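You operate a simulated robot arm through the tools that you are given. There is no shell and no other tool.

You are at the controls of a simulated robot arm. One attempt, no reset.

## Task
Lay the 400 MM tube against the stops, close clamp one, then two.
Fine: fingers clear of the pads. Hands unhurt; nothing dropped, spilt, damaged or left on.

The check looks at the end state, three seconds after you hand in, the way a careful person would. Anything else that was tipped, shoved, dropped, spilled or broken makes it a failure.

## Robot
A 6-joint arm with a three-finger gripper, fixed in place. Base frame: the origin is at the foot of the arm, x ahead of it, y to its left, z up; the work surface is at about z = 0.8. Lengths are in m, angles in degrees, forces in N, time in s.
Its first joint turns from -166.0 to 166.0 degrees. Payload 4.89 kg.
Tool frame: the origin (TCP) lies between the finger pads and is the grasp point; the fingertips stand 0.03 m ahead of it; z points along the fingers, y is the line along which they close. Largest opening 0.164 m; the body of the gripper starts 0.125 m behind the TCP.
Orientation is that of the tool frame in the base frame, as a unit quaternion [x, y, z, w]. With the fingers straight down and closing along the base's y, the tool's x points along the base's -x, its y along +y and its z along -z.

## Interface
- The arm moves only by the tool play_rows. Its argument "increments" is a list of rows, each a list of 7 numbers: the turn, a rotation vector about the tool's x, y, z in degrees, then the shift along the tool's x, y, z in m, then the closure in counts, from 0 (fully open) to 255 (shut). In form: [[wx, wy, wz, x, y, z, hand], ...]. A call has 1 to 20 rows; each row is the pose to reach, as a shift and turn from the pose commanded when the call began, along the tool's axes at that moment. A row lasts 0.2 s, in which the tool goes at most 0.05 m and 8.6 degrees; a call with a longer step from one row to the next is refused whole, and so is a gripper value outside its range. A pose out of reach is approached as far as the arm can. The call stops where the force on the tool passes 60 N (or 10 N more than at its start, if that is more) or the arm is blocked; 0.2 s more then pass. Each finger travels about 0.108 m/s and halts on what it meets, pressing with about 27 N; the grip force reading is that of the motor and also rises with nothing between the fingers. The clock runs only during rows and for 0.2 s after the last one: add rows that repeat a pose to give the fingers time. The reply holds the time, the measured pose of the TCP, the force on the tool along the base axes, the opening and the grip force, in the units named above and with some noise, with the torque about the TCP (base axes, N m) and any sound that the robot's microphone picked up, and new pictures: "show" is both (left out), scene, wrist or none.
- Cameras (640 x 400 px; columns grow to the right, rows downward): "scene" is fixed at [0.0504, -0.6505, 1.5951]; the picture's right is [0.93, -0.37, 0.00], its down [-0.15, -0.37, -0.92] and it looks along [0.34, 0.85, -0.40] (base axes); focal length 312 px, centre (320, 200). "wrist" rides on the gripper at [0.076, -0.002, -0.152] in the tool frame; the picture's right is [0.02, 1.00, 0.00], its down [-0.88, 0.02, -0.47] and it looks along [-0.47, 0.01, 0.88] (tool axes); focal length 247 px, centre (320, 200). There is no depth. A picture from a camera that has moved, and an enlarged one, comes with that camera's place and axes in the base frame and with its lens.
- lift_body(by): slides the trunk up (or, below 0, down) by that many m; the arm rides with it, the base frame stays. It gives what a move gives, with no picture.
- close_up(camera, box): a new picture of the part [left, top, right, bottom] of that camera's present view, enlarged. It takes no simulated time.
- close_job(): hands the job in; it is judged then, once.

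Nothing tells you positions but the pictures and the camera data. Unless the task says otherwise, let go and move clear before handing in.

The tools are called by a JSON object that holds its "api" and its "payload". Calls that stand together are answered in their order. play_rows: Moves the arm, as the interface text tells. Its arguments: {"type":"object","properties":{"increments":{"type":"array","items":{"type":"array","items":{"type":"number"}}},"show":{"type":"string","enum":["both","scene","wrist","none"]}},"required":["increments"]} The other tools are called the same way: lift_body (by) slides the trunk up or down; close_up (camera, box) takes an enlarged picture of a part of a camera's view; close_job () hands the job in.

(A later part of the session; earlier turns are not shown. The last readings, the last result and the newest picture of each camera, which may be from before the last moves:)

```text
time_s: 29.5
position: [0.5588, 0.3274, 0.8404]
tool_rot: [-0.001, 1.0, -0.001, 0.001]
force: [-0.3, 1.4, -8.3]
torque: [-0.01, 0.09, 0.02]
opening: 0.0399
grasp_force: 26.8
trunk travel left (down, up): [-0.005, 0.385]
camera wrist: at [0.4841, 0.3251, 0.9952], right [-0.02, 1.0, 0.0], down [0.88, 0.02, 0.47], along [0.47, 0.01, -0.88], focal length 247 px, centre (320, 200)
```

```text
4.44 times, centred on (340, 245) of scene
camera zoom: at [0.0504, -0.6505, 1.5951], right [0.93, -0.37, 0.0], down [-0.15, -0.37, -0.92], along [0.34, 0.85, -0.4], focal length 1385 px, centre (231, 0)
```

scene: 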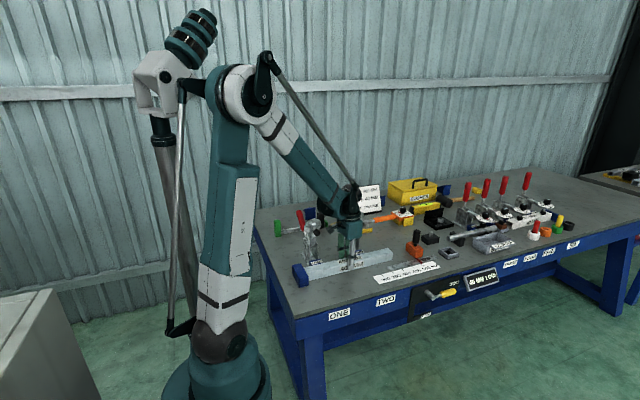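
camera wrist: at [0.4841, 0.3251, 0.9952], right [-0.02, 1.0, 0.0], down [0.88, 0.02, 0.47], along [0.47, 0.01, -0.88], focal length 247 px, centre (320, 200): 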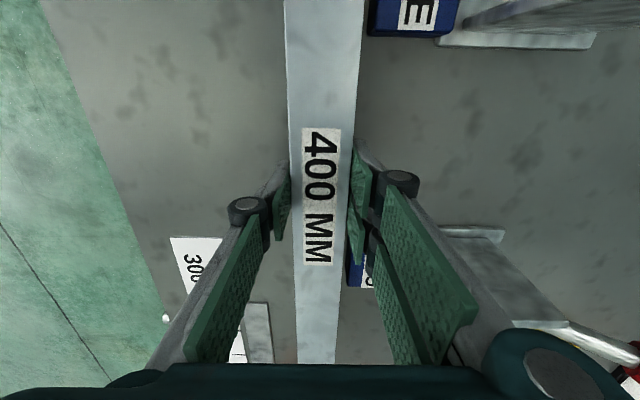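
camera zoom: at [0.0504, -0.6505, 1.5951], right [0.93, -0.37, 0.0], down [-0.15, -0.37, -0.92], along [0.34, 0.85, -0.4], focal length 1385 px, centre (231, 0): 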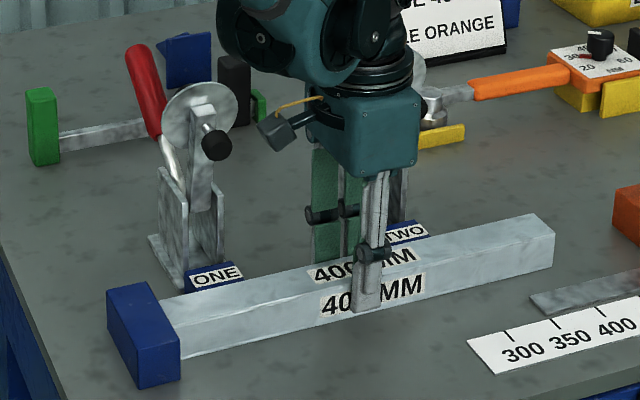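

{"api": "play_rows", "payload": {"increments": [[0, 0, 0, 0, 0.002, 0, 255], [0, 0, 0, 0, 0.004, 0, 255], [0, 0, 0, 0, 0.006, 0, 255], [0, 0, 0, 0, 0.008, 0, 255], [0, 0, 0, 0, 0.008, 0, 255]]}}

{"api": "close_up", "payload": {"camera": "scene", "box": [280, 200, 400, 290]}}

{"api": "close_up", "payload": {"camera": "wrist", "box": [270, 0, 470, 120]}}

```text
time_s: 30.7
position: [0.5595, 0.3336, 0.8413]
tool_rot: [0.0, 1.0, -0.001, -0.001]
force: [-1.1, -4.6, -8.0]
torque: [-0.14, 0.07, -0.5]
opening: 0.04
grasp_force: 26.3
trunk travel left (down, up): [-0.005, 0.385]
camera wrist: at [0.4838, 0.3328, 0.9953], right [-0.02, 1.0, 0.0], down [0.88, 0.02, 0.47], along [0.47, 0.01, -0.88], focal length 247 px, centre (320, 200)
```

scene: 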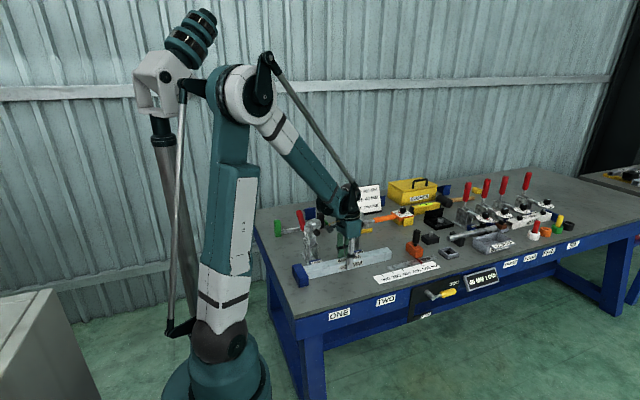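
wrist: 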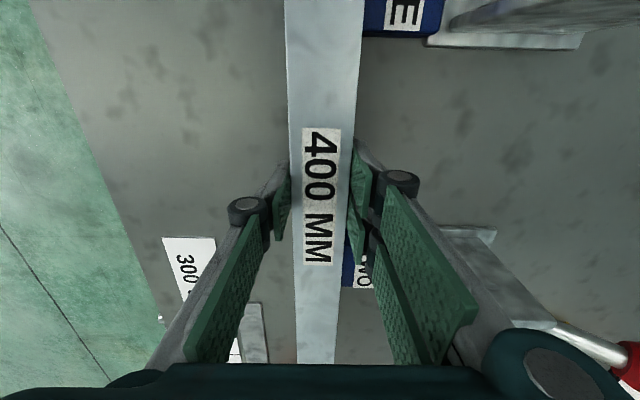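

```text
4.44 times, centred on (340, 245) of scene
camera zoom: at [0.0504, -0.6505, 1.5951], right [0.93, -0.37, 0.0], down [-0.15, -0.37, -0.92], along [0.34, 0.85, -0.4], focal length 1385 px, centre (231, 0)
```

zoom: 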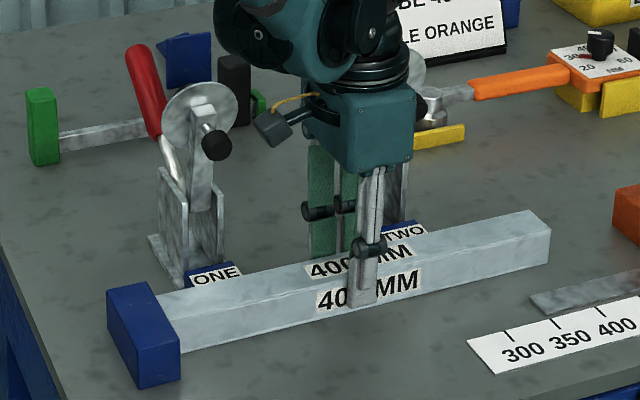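

```text
3.20 times, centred on (370, 60) of wrist
camera zoom: at [0.4838, 0.3328, 0.9953], right [-0.02, 1.0, 0.0], down [0.88, 0.02, 0.47], along [0.47, 0.01, -0.88], focal length 790 px, centre (160, 648)
```

zoom: 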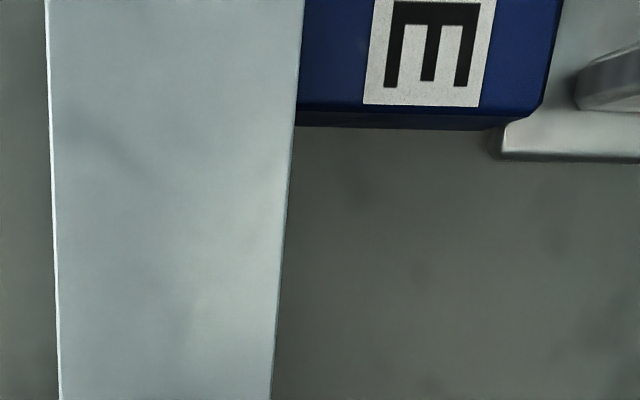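

{"api": "play_rows", "payload": {"increments": [[0, 0, 0, 0, 0.001, 0, 255], [0, 0, 0, 0, 0.002, 0, 255], [0, 0, 0, 0, 0.003, 0, 255], [0, 0, 0, 0, 0.003, 0, 255]], "show": "none"}}

```text
time_s: 31.7
position: [0.5594, 0.3362, 0.8407]
tool_rot: [0.001, 1.0, -0.001, -0.001]
force: [-2.0, -53.3, -13.4]
torque: [-1.2, -0.03, -0.03]
opening: 0.0414
grasp_force: 26.9
trunk travel left (down, up): [-0.005, 0.385]
```

The tube is now against both stop blocks: Fy −53 N with almost no yaw torque. I'll ease the push, set the tube down on the bench, and nudge it to the end block once more.

{"api": "play_rows", "payload": {"increments": [[0, 0, 0, 0, -0.001, 0, 255], [0, 0, 0, 0, -0.0017, 0.001, 255], [0, 0, 0, 0, -0.0017, 0.002, 255], [0, 0, 0, 0.001, -0.0017, 0.002, 255], [0, 0, 0, 0.002, -0.0017, 0.002, 255], [0, 0, 0, 0.002, -0.0017, 0.002, 255]], "show": "none"}}

```text
time_s: 33.1
position: [0.559, 0.3358, 0.8394]
tool_rot: [0.0, 1.0, 0.0, -0.001]
force: [18.9, -49.4, 9.3]
torque: [-1.52, -0.58, 0.2]
opening: 0.0401
grasp_force: 26.9
trunk travel left (down, up): [-0.005, 0.385]
```

{"api": "play_rows", "payload": {"increments": [[0, 0, 0, 0, -0.001, 0, 255], [0, 0, 0, 0, -0.002, 0, 255], [0, 0, 0, 0, -0.002, 0, 255]], "show": "none"}}

```text
time_s: 33.9
position: [0.5577, 0.3342, 0.8385]
tool_rot: [-0.001, 1.0, 0.0, -0.001]
force: [12.0, -18.1, 1.6]
torque: [-0.36, -0.61, -0.12]
opening: 0.0397
grasp_force: 26.7
trunk travel left (down, up): [-0.005, 0.385]
```

{"api": "play_rows", "payload": {"increments": [[0, 0, 0, 0, 0, 0, 200], [0, 0, 0, 0, 0, 0, 165], [0, 0, 0, 0, 0, 0, 140], [0, 0, 0, 0, 0, 0, 140], [0, 0, 0, 0, 0, 0, 140]]}}

{"api": "close_up", "payload": {"camera": "scene", "box": [280, 200, 400, 290]}}

```text
time_s: 35.1
position: [0.5568, 0.3349, 0.8395]
tool_rot: [0.0, 1.0, 0.001, 0.0]
force: [-0.9, 0.1, -0.4]
torque: [0.01, 0.02, 0.02]
opening: 0.0738
grasp_force: 0.1
trunk travel left (down, up): [-0.005, 0.385]
camera wrist: at [0.4818, 0.3324, 0.9935], right [-0.02, 1.0, 0.0], down [0.88, 0.02, 0.47], along [0.47, 0.01, -0.88], focal length 247 px, centre (320, 200)
```

scene: 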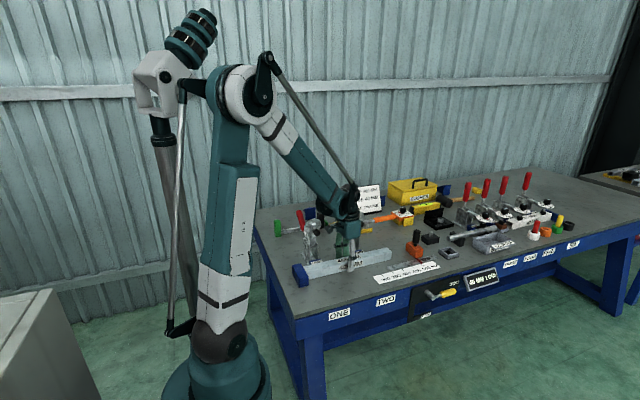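
wrist: 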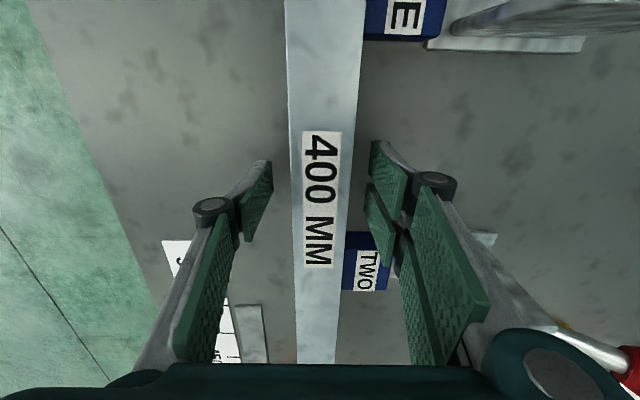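

```text
4.44 times, centred on (340, 245) of scene
camera zoom: at [0.0504, -0.6505, 1.5951], right [0.93, -0.37, 0.0], down [-0.15, -0.37, -0.92], along [0.34, 0.85, -0.4], focal length 1385 px, centre (231, 0)
```

zoom: 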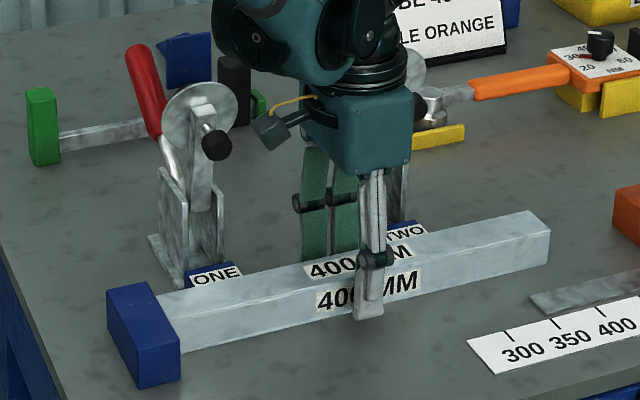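

The tube is seated against all three stops and released. I'll raise straight up, clear of the clamps.

{"api": "play_rows", "payload": {"increments": [[0, 0, 0, 0, 0, -0.01, 140], [0, 0, 0, 0, 0, -0.03, 140], [0, 0, 0, 0, 0, -0.06, 140], [0, 0, 0, 0, 0, -0.09, 140], [0, 0, 0, 0, 0, -0.12, 140], [0, 0, 0, 0, 0, -0.15, 140], [0, 0, 0, 0, 0, -0.19, 140], [0, 0, 0, 0, 0, -0.23, 140], [0, 0, 0, 0, 0, -0.27, 140], [0, 0, 0, 0, 0, -0.31, 140], [0, 0, 0, 0, 0, -0.35, 140], [0, 0, 0, 0, 0, -0.35, 140]]}}

{"api": "close_up", "payload": {"camera": "scene", "box": [280, 190, 400, 290]}}

{"api": "close_up", "payload": {"camera": "wrist", "box": [270, 0, 600, 220]}}

```text
time_s: 37.7
position: [0.5584, 0.3343, 1.1893]
tool_rot: [0.0, 1.0, -0.001, -0.001]
force: [-0.1, -1.1, 0.7]
torque: [-0.03, 0.03, 0.02]
opening: 0.0739
grasp_force: 0.1
trunk travel left (down, up): [-0.005, 0.385]
camera wrist: at [0.4821, 0.3324, 1.3439], right [-0.02, 1.0, 0.0], down [0.88, 0.02, 0.47], along [0.47, 0.01, -0.88], focal length 247 px, centre (320, 200)
```

scene: 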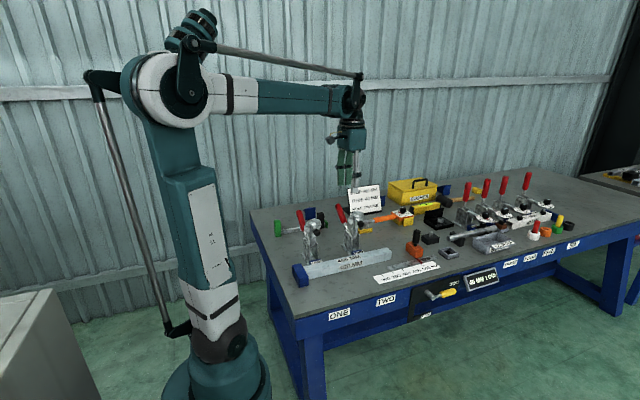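
wrist: 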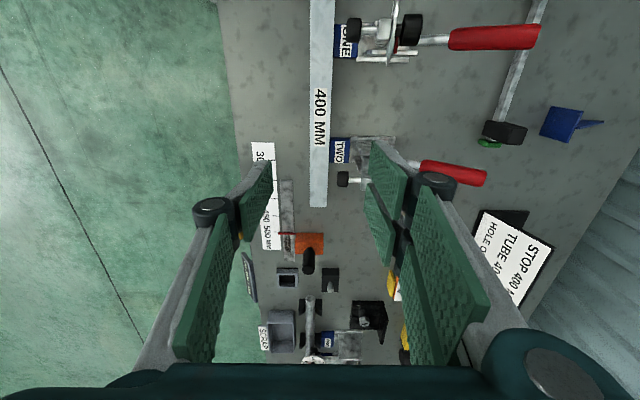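

```text
4.00 times, centred on (340, 240) of scene
camera zoom: at [0.0504, -0.6505, 1.5951], right [0.93, -0.37, 0.0], down [-0.15, -0.37, -0.92], along [0.34, 0.85, -0.4], focal length 1246 px, centre (240, 40)
```

zoom: 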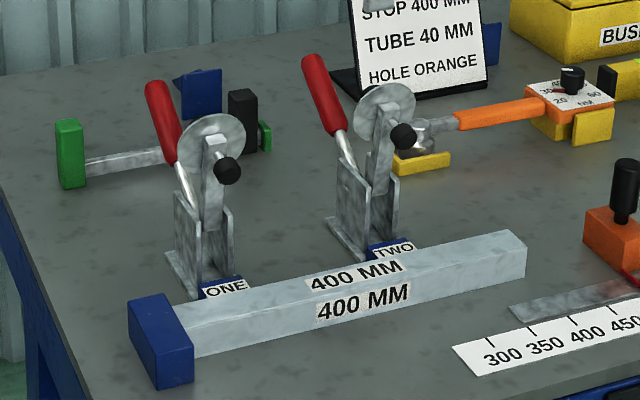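

```text
1.82 times, centred on (435, 110) of wrist
camera zoom: at [0.4821, 0.3324, 1.3439], right [-0.02, 1.0, 0.0], down [0.88, 0.02, 0.47], along [0.47, 0.01, -0.88], focal length 449 px, centre (111, 364)
```

zoom: 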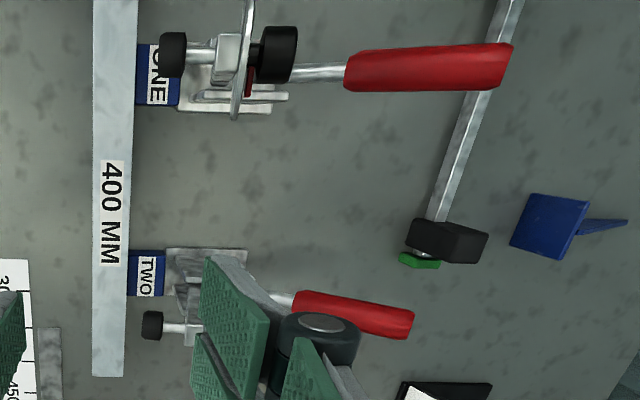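

The tube sits square against ONE, TWO and the end block. By triangulation, handle ONE's tip is near (0.44, 0.61, 0.96), leaning back. I'll rotate so the fingers close along x and hover above that handle to grip it and swing it closed along its arc.

{"api": "play_rows", "payload": {"increments": [[0, 0, 7.5, 0.01, 0.022, 0, 140], [0, 0, 15, 0.02, 0.044, 0, 140], [0, 0, 22.5, 0.03, 0.066, 0, 140], [0, 0, 30, 0.04, 0.088, 0, 140], [0, 0, 37.5, 0.05, 0.11, 0, 140], [0, 0, 45, 0.06, 0.132, 0, 140], [0, 0, 52.5, 0.07, 0.154, 0, 140], [0, 0, 60, 0.08, 0.176, 0, 140], [0, 0, 67.5, 0.09, 0.198, 0, 140], [0, 0, 75, 0.1, 0.22, 0, 140], [0, 0, 82.5, 0.11, 0.244, 0.01, 140], [0, 0, 90, 0.118, 0.266, 0.03, 140], [0, 0, 90, 0.118, 0.266, 0.04, 140], [0, 0, 90, 0.118, 0.266, 0.04, 140]]}}

{"api": "close_up", "payload": {"camera": "wrist", "box": [220, 80, 460, 260]}}

```text
time_s: 40.7
position: [0.4404, 0.5995, 1.148]
tool_rot: [0.707, 0.707, 0.0, 0.001]
force: [0.2, 0.3, -0.5]
torque: [0.03, 0.03, 0.01]
opening: 0.074
grasp_force: 0.0
trunk travel left (down, up): [-0.005, 0.385]
camera wrist: at [0.438, 0.6762, 1.3023], right [1.0, 0.02, 0.0], down [0.02, -0.88, 0.47], along [0.01, -0.47, -0.88], focal length 247 px, centre (320, 200)
```

scene: 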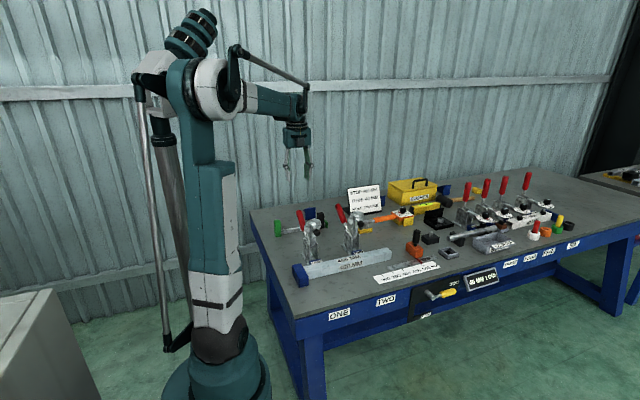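
wrist: 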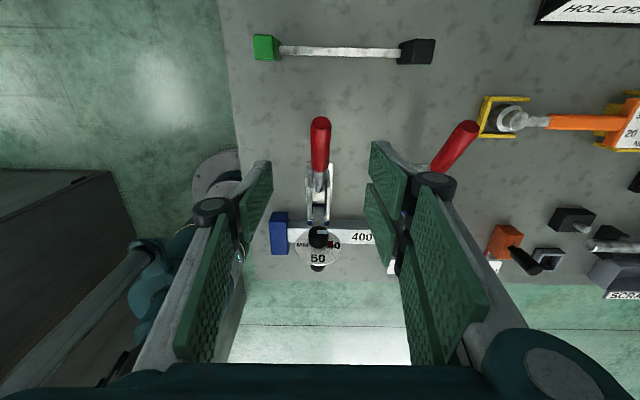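

```text
2.22 times, centred on (340, 170) of wrist
camera zoom: at [0.438, 0.6762, 1.3023], right [1.0, 0.02, 0.0], down [0.02, -0.88, 0.47], along [0.01, -0.47, -0.88], focal length 549 px, centre (276, 267)
```

zoom: 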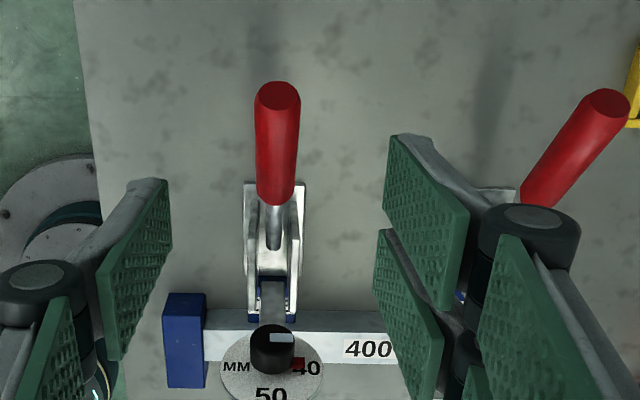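

{"api": "play_rows", "payload": {"increments": [[0, 0, 0, -0.003, 0, 0.03, 140], [0, 0, 0, -0.006, 0, 0.06, 140], [0, 0, 0, -0.009, 0, 0.09, 140], [0, 0, 0, -0.011, 0, 0.12, 140], [0, 0, 0, -0.011, 0, 0.12, 140]]}}

{"api": "close_up", "payload": {"camera": "scene", "box": [270, 120, 390, 260]}}

```text
time_s: 41.9
position: [0.438, 0.5894, 1.0285]
tool_rot: [0.706, 0.708, 0.0, 0.001]
force: [-0.1, 0.1, 1.4]
torque: [-0.01, 0.0, 0.0]
opening: 0.0738
grasp_force: 0.1
trunk travel left (down, up): [-0.005, 0.385]
camera wrist: at [0.4369, 0.6659, 1.1831], right [1.0, 0.02, 0.0], down [0.02, -0.88, 0.47], along [0.01, -0.47, -0.88], focal length 247 px, centre (320, 200)
```

scene: 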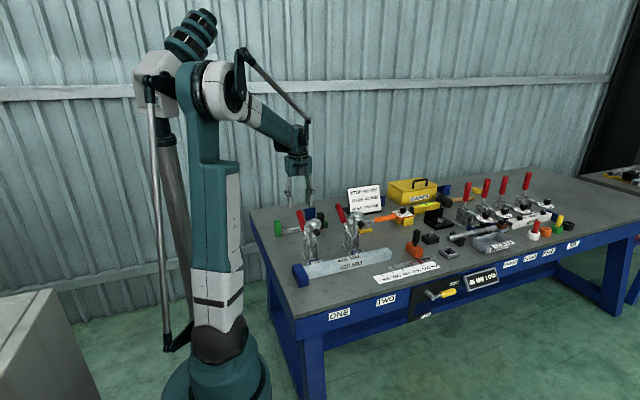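
wrist: 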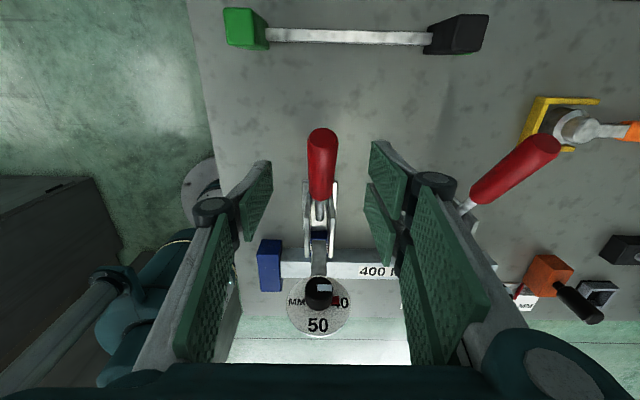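

```text
2.86 times, centred on (330, 190) of scene
camera zoom: at [0.0504, -0.6505, 1.5951], right [0.93, -0.37, 0.0], down [-0.15, -0.37, -0.92], along [0.34, 0.85, -0.4], focal length 890 px, centre (291, 229)
```

zoom: 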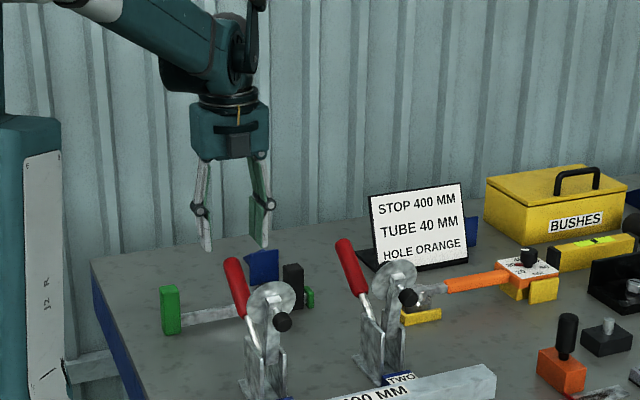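

{"api": "play_rows", "payload": {"increments": [[0, 0, 0, 0, 0.001, 0.025, 140], [0, 0, 0, 0, 0.001, 0.05, 140], [0, 0, 0, 0, 0.001, 0.07, 140], [0, 0, 0, 0, 0.001, 0.077, 140], [0, 0, 0, 0, 0.001, 0.077, 175], [0, 0, 0, 0, 0.001, 0.077, 210], [0, 0, 0, 0, 0.001, 0.077, 255], [0, 0, 0, 0, 0.001, 0.077, 255], [0, 0, 0, 0, 0.001, 0.077, 255]]}}

{"api": "close_up", "payload": {"camera": "scene", "box": [270, 150, 390, 280]}}

```text
time_s: 43.9
position: [0.4396, 0.5911, 0.9518]
tool_rot: [0.707, 0.708, 0.0, 0.001]
force: [-2.9, -1.5, -3.3]
torque: [0.17, -0.44, 0.68]
opening: 0.0278
grasp_force: 44.8
trunk travel left (down, up): [-0.005, 0.385]
camera wrist: at [0.4392, 0.6658, 1.1058], right [1.0, 0.02, 0.0], down [0.02, -0.88, 0.47], along [0.01, -0.47, -0.88], focal length 247 px, centre (320, 200)
```

scene: 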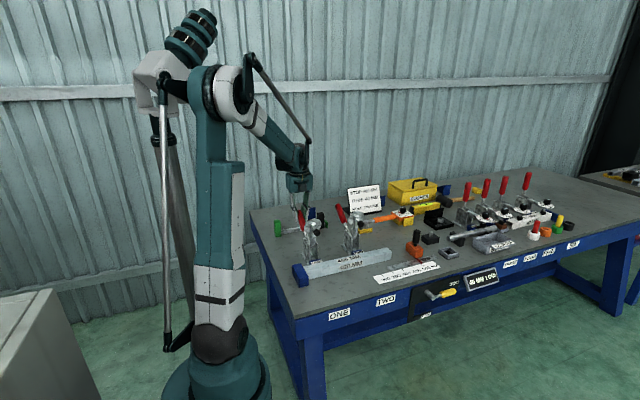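
wrist: 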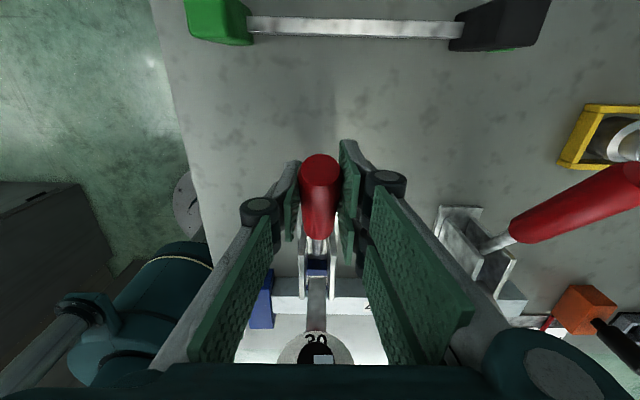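

```text
3.08 times, centred on (330, 215) of scene
camera zoom: at [0.0504, -0.6505, 1.5951], right [0.93, -0.37, 0.0], down [-0.15, -0.37, -0.92], along [0.34, 0.85, -0.4], focal length 959 px, centre (289, 154)
```

zoom: 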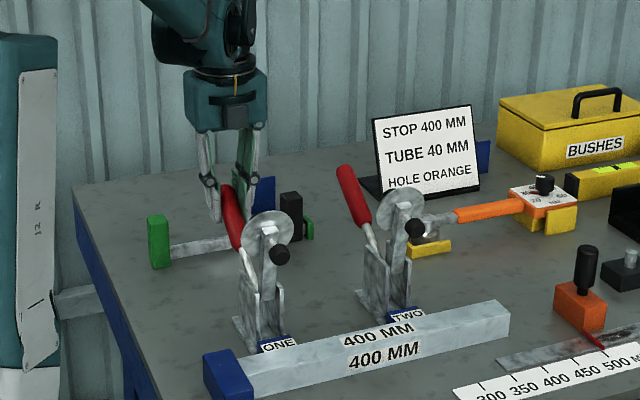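

Handle ONE is gripped (28 mm diameter). I'll swing it along its arc up and toward −y, first a short part to check the forces.

{"api": "play_rows", "payload": {"increments": [[0, 0, 0, -0.0047, 0, -0.0067, 255], [0, 0, 0, -0.0098, 0, -0.0129, 255], [0, 0, 0, -0.0152, 0, -0.019, 255], [0, 0, 0, -0.0208, 0, -0.0248, 255], [0, 0, 0, -0.0208, 0, -0.0248, 255]]}}

{"api": "close_up", "payload": {"camera": "scene", "box": [270, 150, 390, 280]}}

```text
time_s: 45.1
position: [0.4404, 0.5683, 0.9772]
tool_rot: [0.706, 0.708, -0.001, 0.001]
force: [0.6, 4.8, -5.1]
torque: [0.94, -0.67, 0.66]
opening: 0.0277
grasp_force: 45.1
trunk travel left (down, up): [-0.005, 0.385]
camera wrist: at [0.4392, 0.6446, 1.131], right [1.0, 0.02, 0.0], down [0.02, -0.88, 0.47], along [0.01, -0.47, -0.88], focal length 247 px, centre (320, 200)
```

scene: 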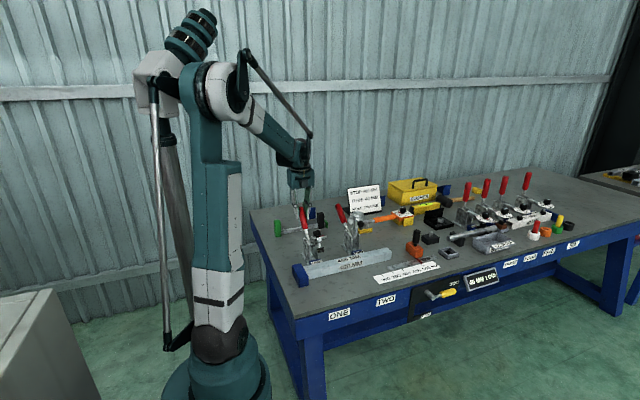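
wrist: 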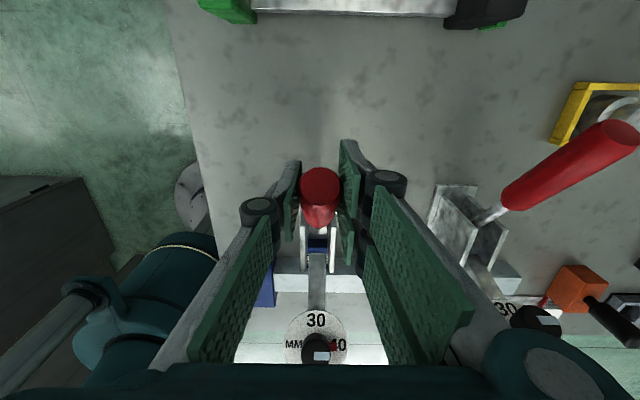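

```text
3.08 times, centred on (330, 215) of scene
camera zoom: at [0.0504, -0.6505, 1.5951], right [0.93, -0.37, 0.0], down [-0.15, -0.37, -0.92], along [0.34, 0.85, -0.4], focal length 959 px, centre (289, 154)
```

zoom: 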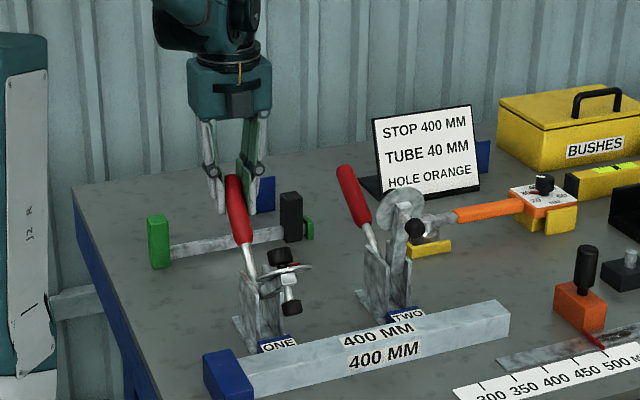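

The handle and arm are moving freely and the pad is coming down. I'll continue along the arc.

{"api": "play_rows", "payload": {"increments": [[0, 0, 0, -0.0061, 0, -0.0054, 255], [0, 0, 0, -0.0123, 0, -0.0106, 255], [0, 0, 0, -0.0188, 0, -0.0155, 255], [0, 0, 0, -0.0256, 0, -0.0199, 255], [0, 0, 0, -0.0326, 0, -0.0241, 255], [0, 0, 0, -0.0326, 0, -0.0241, 255]]}}

{"api": "close_up", "payload": {"camera": "scene", "box": [270, 150, 390, 280]}}

```text
time_s: 46.5
position: [0.4408, 0.5364, 1.001]
tool_rot: [0.707, 0.708, -0.001, 0.0]
force: [-3.3, -0.5, -16.4]
torque: [1.04, -0.6, 0.36]
opening: 0.0278
grasp_force: 44.9
trunk travel left (down, up): [-0.005, 0.385]
camera wrist: at [0.4393, 0.6123, 1.1548], right [1.0, 0.02, 0.0], down [0.02, -0.88, 0.47], along [0.01, -0.47, -0.88], focal length 247 px, centre (320, 200)
```

scene: 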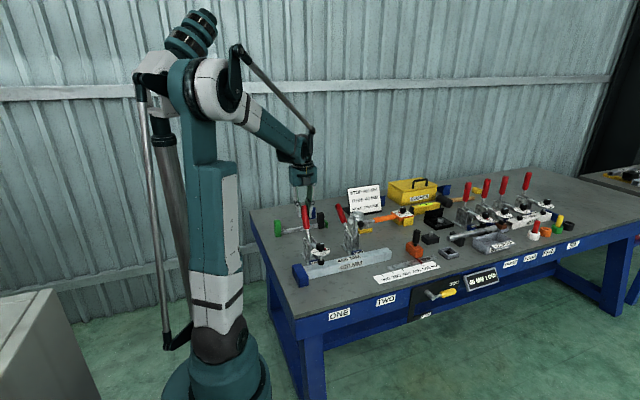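
wrist: 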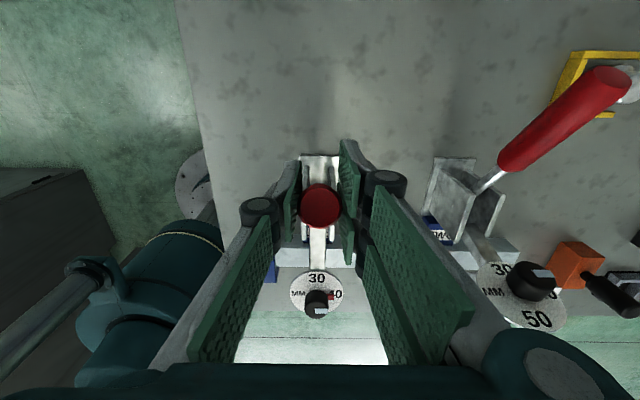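

```text
3.08 times, centred on (330, 215) of scene
camera zoom: at [0.0504, -0.6505, 1.5951], right [0.93, -0.37, 0.0], down [-0.15, -0.37, -0.92], along [0.34, 0.85, -0.4], focal length 959 px, centre (289, 154)
```

zoom: 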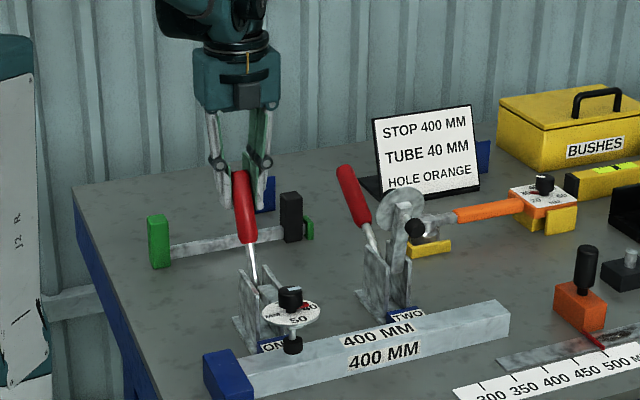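

{"api": "play_rows", "payload": {"increments": [[0, 0, 0, -0.0036, 0, -0.001, 255], [0, 0, 0, -0.0072, 0, -0.0025, 255], [0, 0, 0, -0.011, 0, -0.004, 255], [0, 0, 0, -0.0145, 0, -0.005, 255], [0, 0, 0, -0.0183, 0, -0.006, 255], [0, 0, 0, -0.0221, 0, -0.007, 255], [0, 0, 0, -0.0221, 0, -0.007, 255]]}}

{"api": "close_up", "payload": {"camera": "scene", "box": [270, 150, 390, 280]}}

```text
time_s: 48.1
position: [0.4395, 0.5145, 1.0085]
tool_rot: [0.706, 0.708, -0.001, 0.001]
force: [-3.7, 11.5, 10.1]
torque: [1.13, -0.25, 0.21]
opening: 0.0279
grasp_force: 45.4
trunk travel left (down, up): [-0.005, 0.385]
camera wrist: at [0.4391, 0.5904, 1.1625], right [1.0, 0.02, 0.0], down [0.02, -0.88, 0.47], along [0.01, -0.47, -0.88], focal length 247 px, centre (320, 200)
```

scene: 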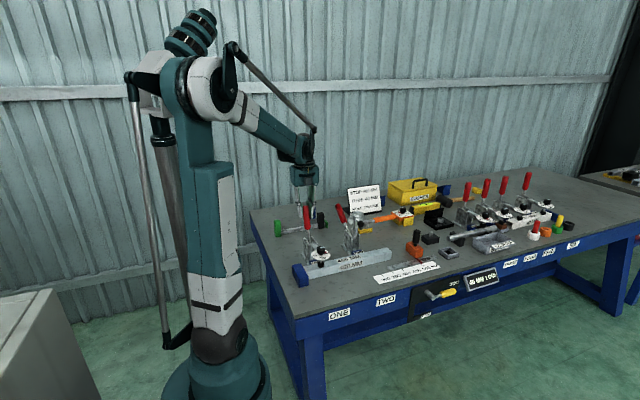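
wrist: 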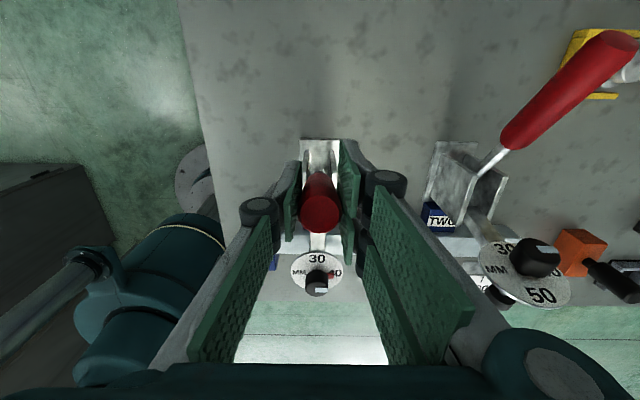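

```text
3.08 times, centred on (330, 215) of scene
camera zoom: at [0.0504, -0.6505, 1.5951], right [0.93, -0.37, 0.0], down [-0.15, -0.37, -0.92], along [0.34, 0.85, -0.4], focal length 959 px, centre (289, 154)
```

zoom: 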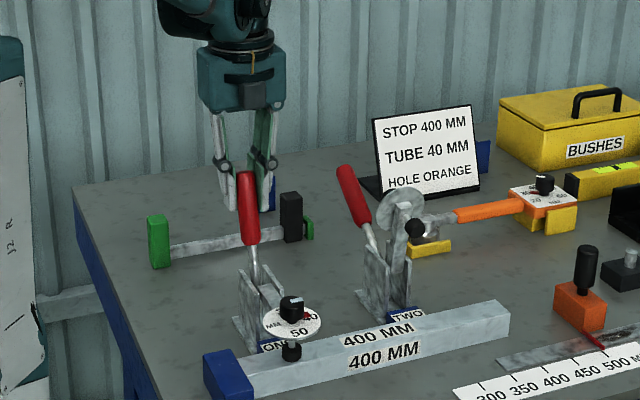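

{"api": "play_rows", "payload": {"increments": [[0, 0, 0, -0.004, 0, -0.002, 255], [0, 0, 0, -0.008, 0, -0.0035, 255], [0, 0, 0, -0.012, 0, -0.005, 255], [0, 0, 0, -0.016, 0, -0.006, 255], [0, 0, 0, -0.02, 0, -0.0068, 255], [0, 0, 0, -0.024, 0, -0.0075, 255], [0, 0, 0, -0.024, 0, -0.0075, 255]]}}

{"api": "close_up", "payload": {"camera": "scene", "box": [270, 150, 390, 280]}}

```text
time_s: 49.7
position: [0.4407, 0.4892, 1.0154]
tool_rot: [0.706, 0.708, 0.0, 0.001]
force: [-9.8, -2.3, -15.1]
torque: [0.65, 0.1, -0.07]
opening: 0.028
grasp_force: 45.6
trunk travel left (down, up): [-0.005, 0.385]
camera wrist: at [0.4391, 0.5659, 1.1696], right [1.0, 0.02, 0.0], down [0.02, -0.88, 0.47], along [0.01, -0.47, -0.88], focal length 247 px, centre (320, 200)
```

scene: 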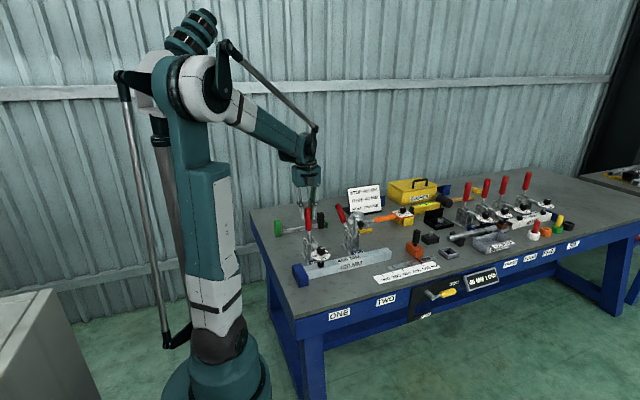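
wrist: 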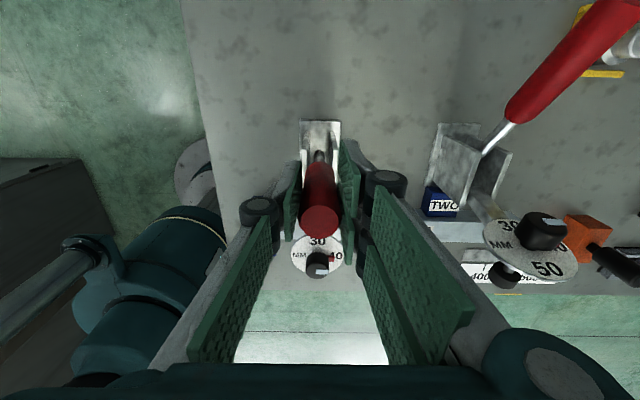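

```text
3.08 times, centred on (330, 215) of scene
camera zoom: at [0.0504, -0.6505, 1.5951], right [0.93, -0.37, 0.0], down [-0.15, -0.37, -0.92], along [0.34, 0.85, -0.4], focal length 959 px, centre (289, 154)
```

zoom: 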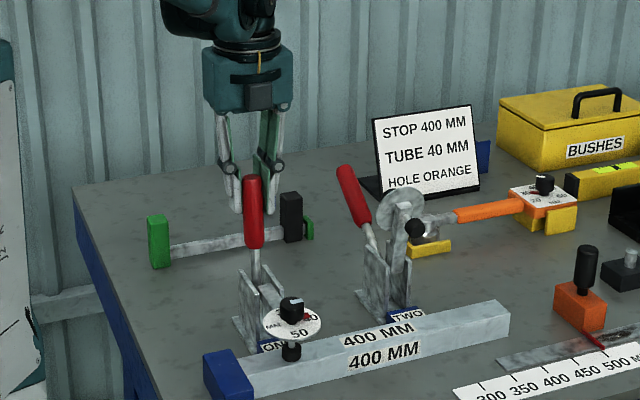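

{"api": "play_rows", "payload": {"increments": [[0, 0, 0, -0.004, 0, -0.0005, 255], [0, 0, 0, -0.008, 0, -0.001, 255], [0, 0, 0, -0.012, 0, -0.001, 255], [0, 0, 0, -0.016, 0, -0.0012, 255], [0, 0, 0, -0.02, 0, -0.0012, 255], [0, 0, 0, -0.02, 0, -0.0012, 255]]}}

{"api": "close_up", "payload": {"camera": "scene", "box": [270, 150, 390, 280]}}

```text
time_s: 51.1
position: [0.4405, 0.4716, 1.0156]
tool_rot: [0.707, 0.707, 0.0, 0.001]
force: [-8.4, 39.1, 4.9]
torque: [1.12, 0.23, -0.11]
opening: 0.0282
grasp_force: 45.2
trunk travel left (down, up): [-0.005, 0.385]
camera wrist: at [0.439, 0.5475, 1.1704], right [1.0, 0.02, 0.0], down [0.02, -0.88, 0.47], along [0.01, -0.47, -0.88], focal length 247 px, centre (320, 200)
```

scene: 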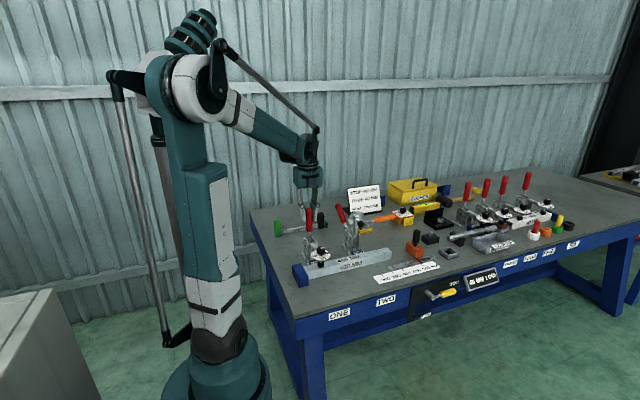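
wrist: 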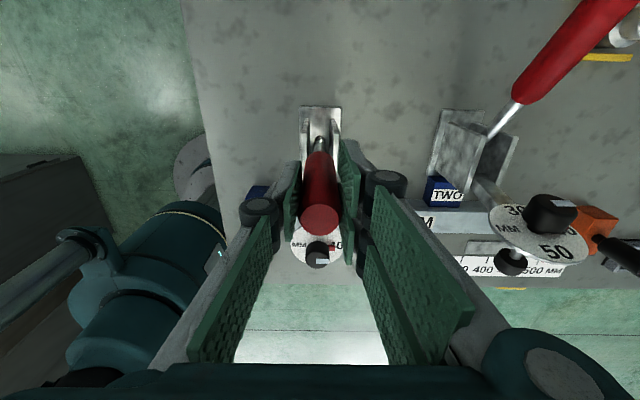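

```text
3.08 times, centred on (330, 215) of scene
camera zoom: at [0.0504, -0.6505, 1.5951], right [0.93, -0.37, 0.0], down [-0.15, -0.37, -0.92], along [0.34, 0.85, -0.4], focal length 959 px, centre (289, 154)
```

zoom: 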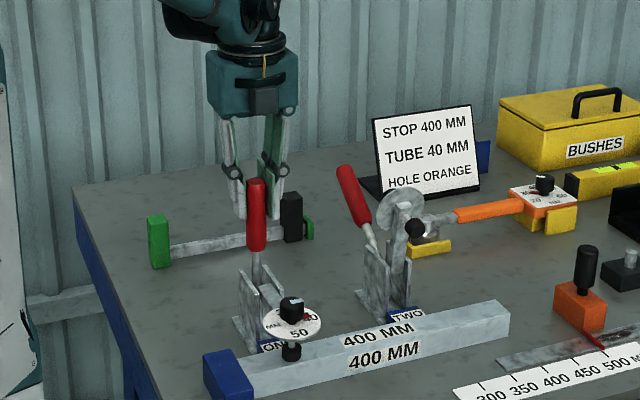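

The handle is nearly upright and resisting (Fy 39 N), so the toggle is near over-centre. I'll push a little farther in small steps and listen for the click.

{"api": "play_rows", "payload": {"increments": [[0, 0, 0, -0.002, 0, 0, 255], [0, 0, 0, -0.004, 0, 0.0002, 255], [0, 0, 0, -0.006, 0, 0.0005, 255], [0, 0, 0, -0.006, 0, 0.0005, 255]]}}

{"api": "close_up", "payload": {"camera": "scene", "box": [290, 190, 370, 280]}}

```text
time_s: 52.1
position: [0.44, 0.4649, 1.0158]
tool_rot: [0.707, 0.708, 0.0, 0.001]
force: [-10.9, 29.4, 3.7]
torque: [0.59, 0.32, -0.01]
opening: 0.0278
grasp_force: 44.6
trunk travel left (down, up): [-0.005, 0.385]
camera wrist: at [0.4388, 0.5408, 1.1699], right [1.0, 0.02, 0.0], down [0.02, -0.88, 0.47], along [0.01, -0.47, -0.88], focal length 247 px, centre (320, 200)
```

scene: 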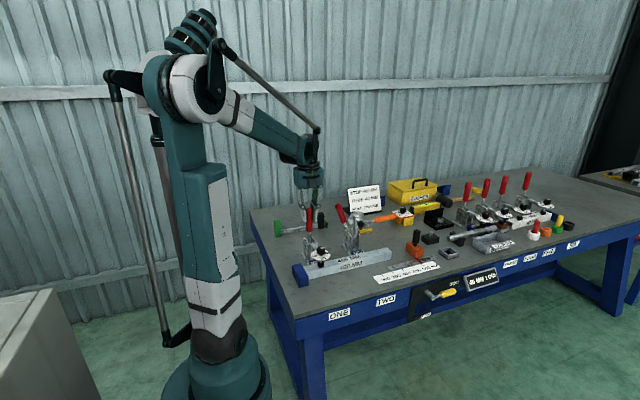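
wrist: 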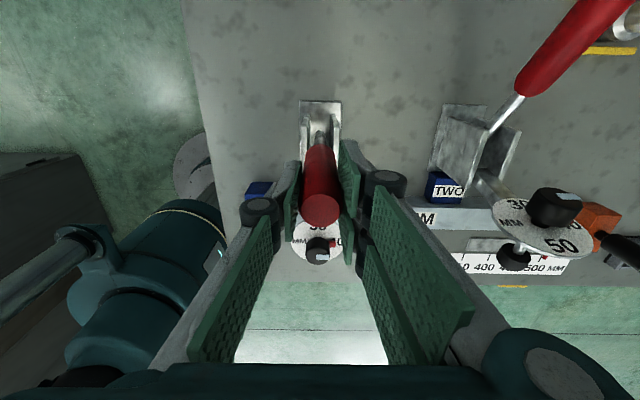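

```text
4.44 times, centred on (330, 235) of scene
camera zoom: at [0.0504, -0.6505, 1.5951], right [0.93, -0.37, 0.0], down [-0.15, -0.37, -0.92], along [0.34, 0.85, -0.4], focal length 1385 px, centre (276, 44)
```

zoom: 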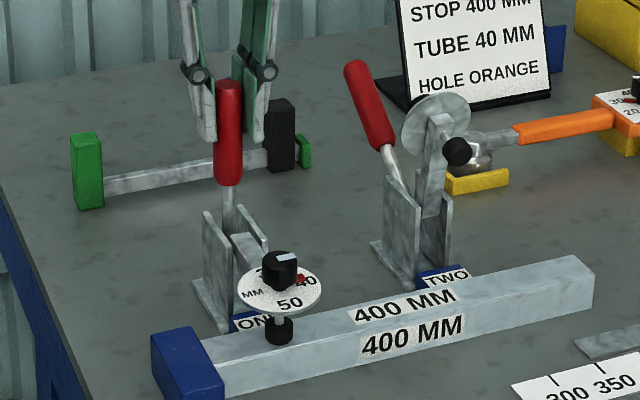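

{"api": "play_rows", "payload": {"increments": [[0, 0, 0, -0.002, 0, 0, 255], [0, 0, 0, -0.004, 0, 0.0002, 255], [0, 0, 0, -0.006, 0, 0.0005, 255], [0, 0, 0, -0.008, 0, 0.0005, 255], [0, 0, 0, -0.008, 0, 0.0005, 255]], "show": "wrist"}}

{"api": "close_up", "payload": {"camera": "scene", "box": [290, 190, 370, 280]}}

```text
time_s: 53.3
position: [0.4407, 0.4571, 1.0142]
tool_rot: [0.706, 0.708, -0.001, 0.0]
force: [-9.9, 36.5, -5.4]
torque: [0.75, 0.22, 0.0]
opening: 0.0283
grasp_force: 45.0
trunk travel left (down, up): [-0.005, 0.385]
camera wrist: at [0.4391, 0.5334, 1.1688], right [1.0, 0.02, 0.0], down [0.02, -0.88, 0.48], along [0.01, -0.47, -0.88], focal length 247 px, centre (320, 200)
```

wrist: 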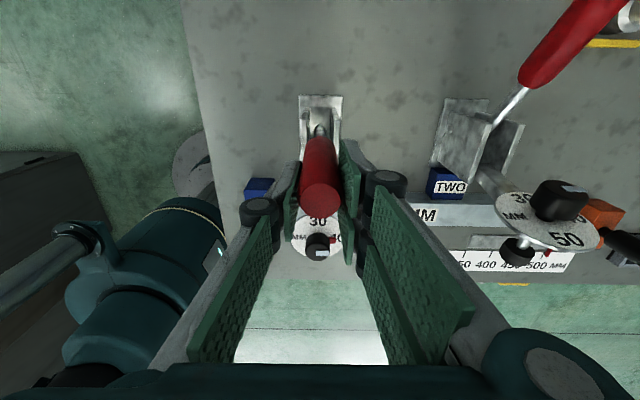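

```text
4.44 times, centred on (330, 235) of scene
camera zoom: at [0.0504, -0.6505, 1.5951], right [0.93, -0.37, 0.0], down [-0.15, -0.37, -0.92], along [0.34, 0.85, -0.4], focal length 1385 px, centre (276, 44)
```

zoom: 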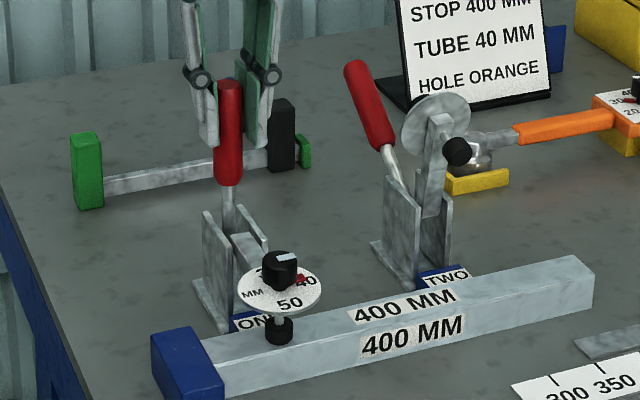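

In the last two pictures the handle didn't move; the fingers slid along it, so it's at its closed stop and the pad is down on the tube. I'll release, lift off and check that it holds.

{"api": "play_rows", "payload": {"increments": [[0, 0, 0, 0.004, 0, 0, 255], [0, 0, 0, 0.007, 0, 0, 220], [0, 0, 0, 0.007, 0, 0, 180], [0, 0, 0, 0.007, 0, 0, 140], [0, 0, 0, 0.007, 0, 0, 140], [0, 0, 0, 0.007, 0, -0.03, 140], [0, 0, 0, 0.007, 0, -0.07, 140], [0, 0, 0, 0.007, 0, -0.11, 140], [0, 0, 0, 0.007, 0, -0.11, 140]]}}

{"api": "close_up", "payload": {"camera": "scene", "box": [290, 190, 370, 280]}}

{"api": "close_up", "payload": {"camera": "wrist", "box": [220, 60, 620, 310]}}

```text
time_s: 55.3
position: [0.4412, 0.4629, 1.1266]
tool_rot: [0.706, 0.708, -0.001, 0.001]
force: [-1.1, 0.4, -0.2]
torque: [-0.04, 0.06, -0.03]
opening: 0.074
grasp_force: 0.3
trunk travel left (down, up): [-0.005, 0.385]
camera wrist: at [0.4403, 0.5382, 1.2799], right [1.0, 0.02, 0.0], down [0.02, -0.88, 0.47], along [0.01, -0.47, -0.88], focal length 247 px, centre (320, 200)
```

scene: 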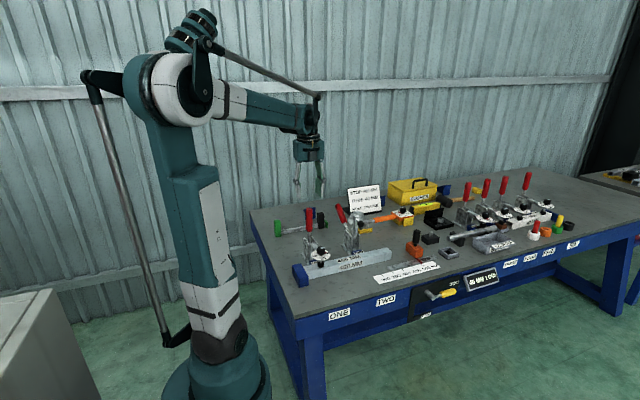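
wrist: 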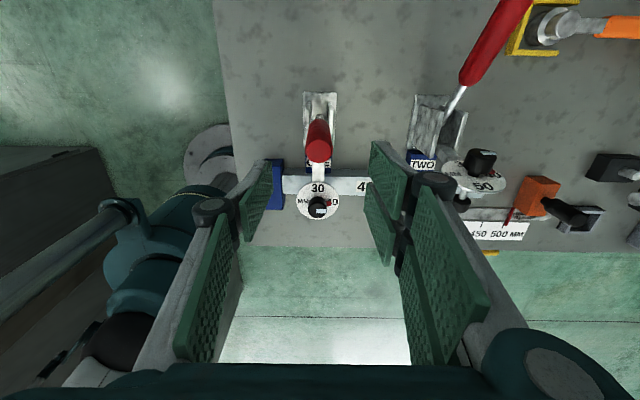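

```text
4.44 times, centred on (330, 235) of scene
camera zoom: at [0.0504, -0.6505, 1.5951], right [0.93, -0.37, 0.0], down [-0.15, -0.37, -0.92], along [0.34, 0.85, -0.4], focal length 1385 px, centre (276, 44)
```

zoom: 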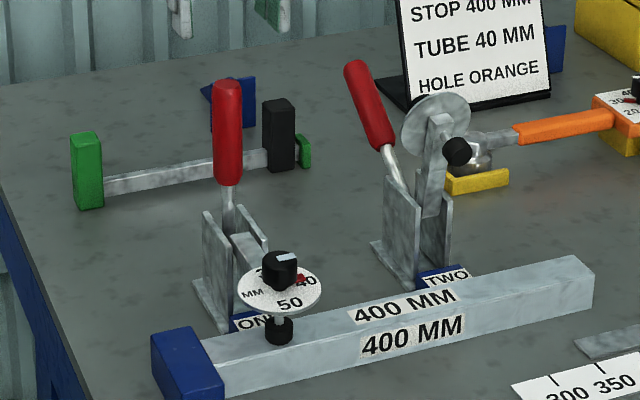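

```text
1.60 times, centred on (420, 185) of wrist
camera zoom: at [0.4403, 0.5382, 1.2799], right [1.0, 0.02, 0.0], down [0.02, -0.88, 0.47], along [0.01, -0.47, -0.88], focal length 395 px, centre (160, 224)
```

zoom: 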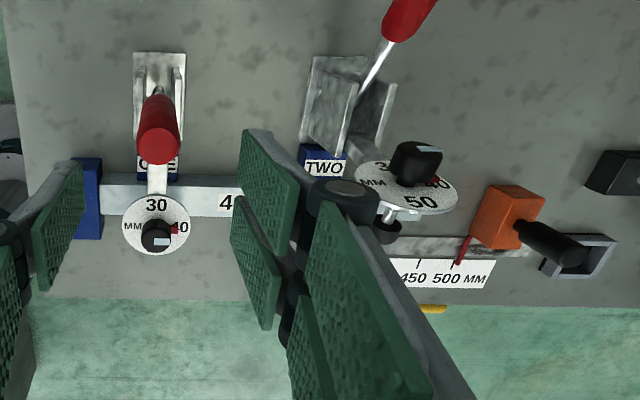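

Clamp ONE holds on its own, with the handle upright and the pad on the tube. Handle TWO has the same shape 0.2 m farther along, at x≈0.640, so I'll move above it.

{"api": "play_rows", "payload": {"increments": [[0, 0, 0, 0.016, 0.025, 0, 140], [0, 0, 0, 0.032, 0.05, 0, 140], [0, 0, 0, 0.048, 0.075, 0, 140], [0, 0, 0, 0.064, 0.1, 0, 140], [0, 0, 0, 0.08, 0.125, 0, 140], [0, 0, 0, 0.096, 0.15, 0, 140], [0, 0, 0, 0.112, 0.175, 0, 140], [0, 0, 0, 0.128, 0.199, 0, 140], [0, 0, 0, 0.128, 0.199, 0.05, 140], [0, 0, 0, 0.128, 0.199, 0.095, 140], [0, 0, 0, 0.128, 0.199, 0.095, 140]]}}

{"api": "close_up", "payload": {"camera": "wrist", "box": [220, 80, 460, 260]}}

```text
time_s: 57.7
position: [0.6395, 0.5936, 1.0288]
tool_rot: [0.707, 0.707, 0.0, 0.0]
force: [0.8, -0.4, -0.8]
torque: [0.02, 0.01, -0.01]
opening: 0.074
grasp_force: 0.1
trunk travel left (down, up): [-0.005, 0.385]
camera wrist: at [0.6388, 0.6681, 1.1837], right [1.0, 0.02, 0.0], down [0.02, -0.88, 0.47], along [0.01, -0.47, -0.88], focal length 247 px, centre (320, 200)
```

scene: 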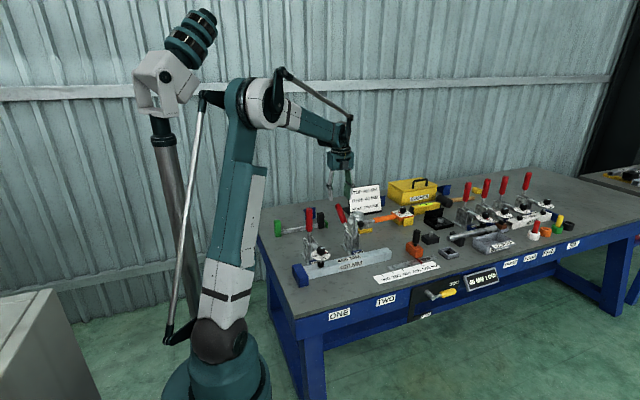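
wrist: 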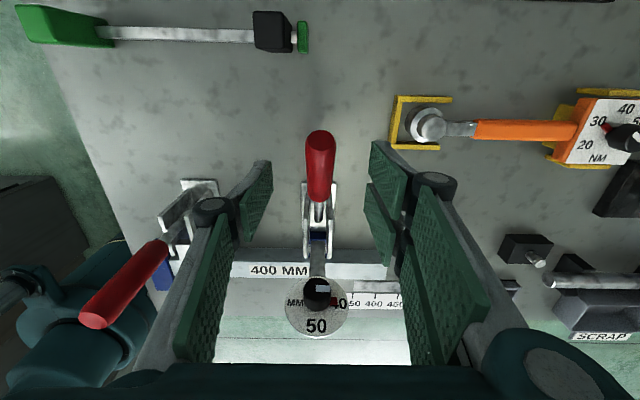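

```text
2.22 times, centred on (340, 170) of wrist
camera zoom: at [0.6388, 0.6681, 1.1837], right [1.0, 0.02, 0.0], down [0.02, -0.88, 0.47], along [0.01, -0.47, -0.88], focal length 549 px, centre (276, 267)
```

zoom: 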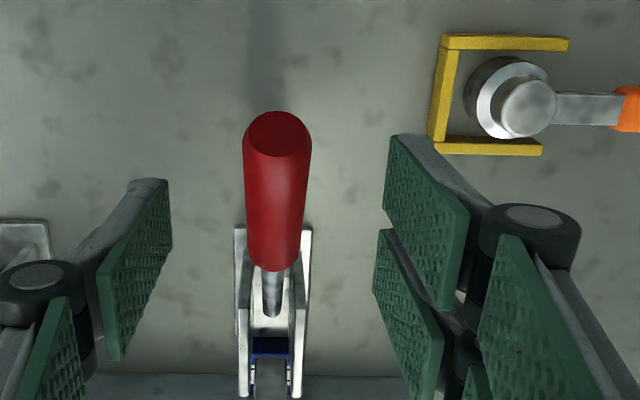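

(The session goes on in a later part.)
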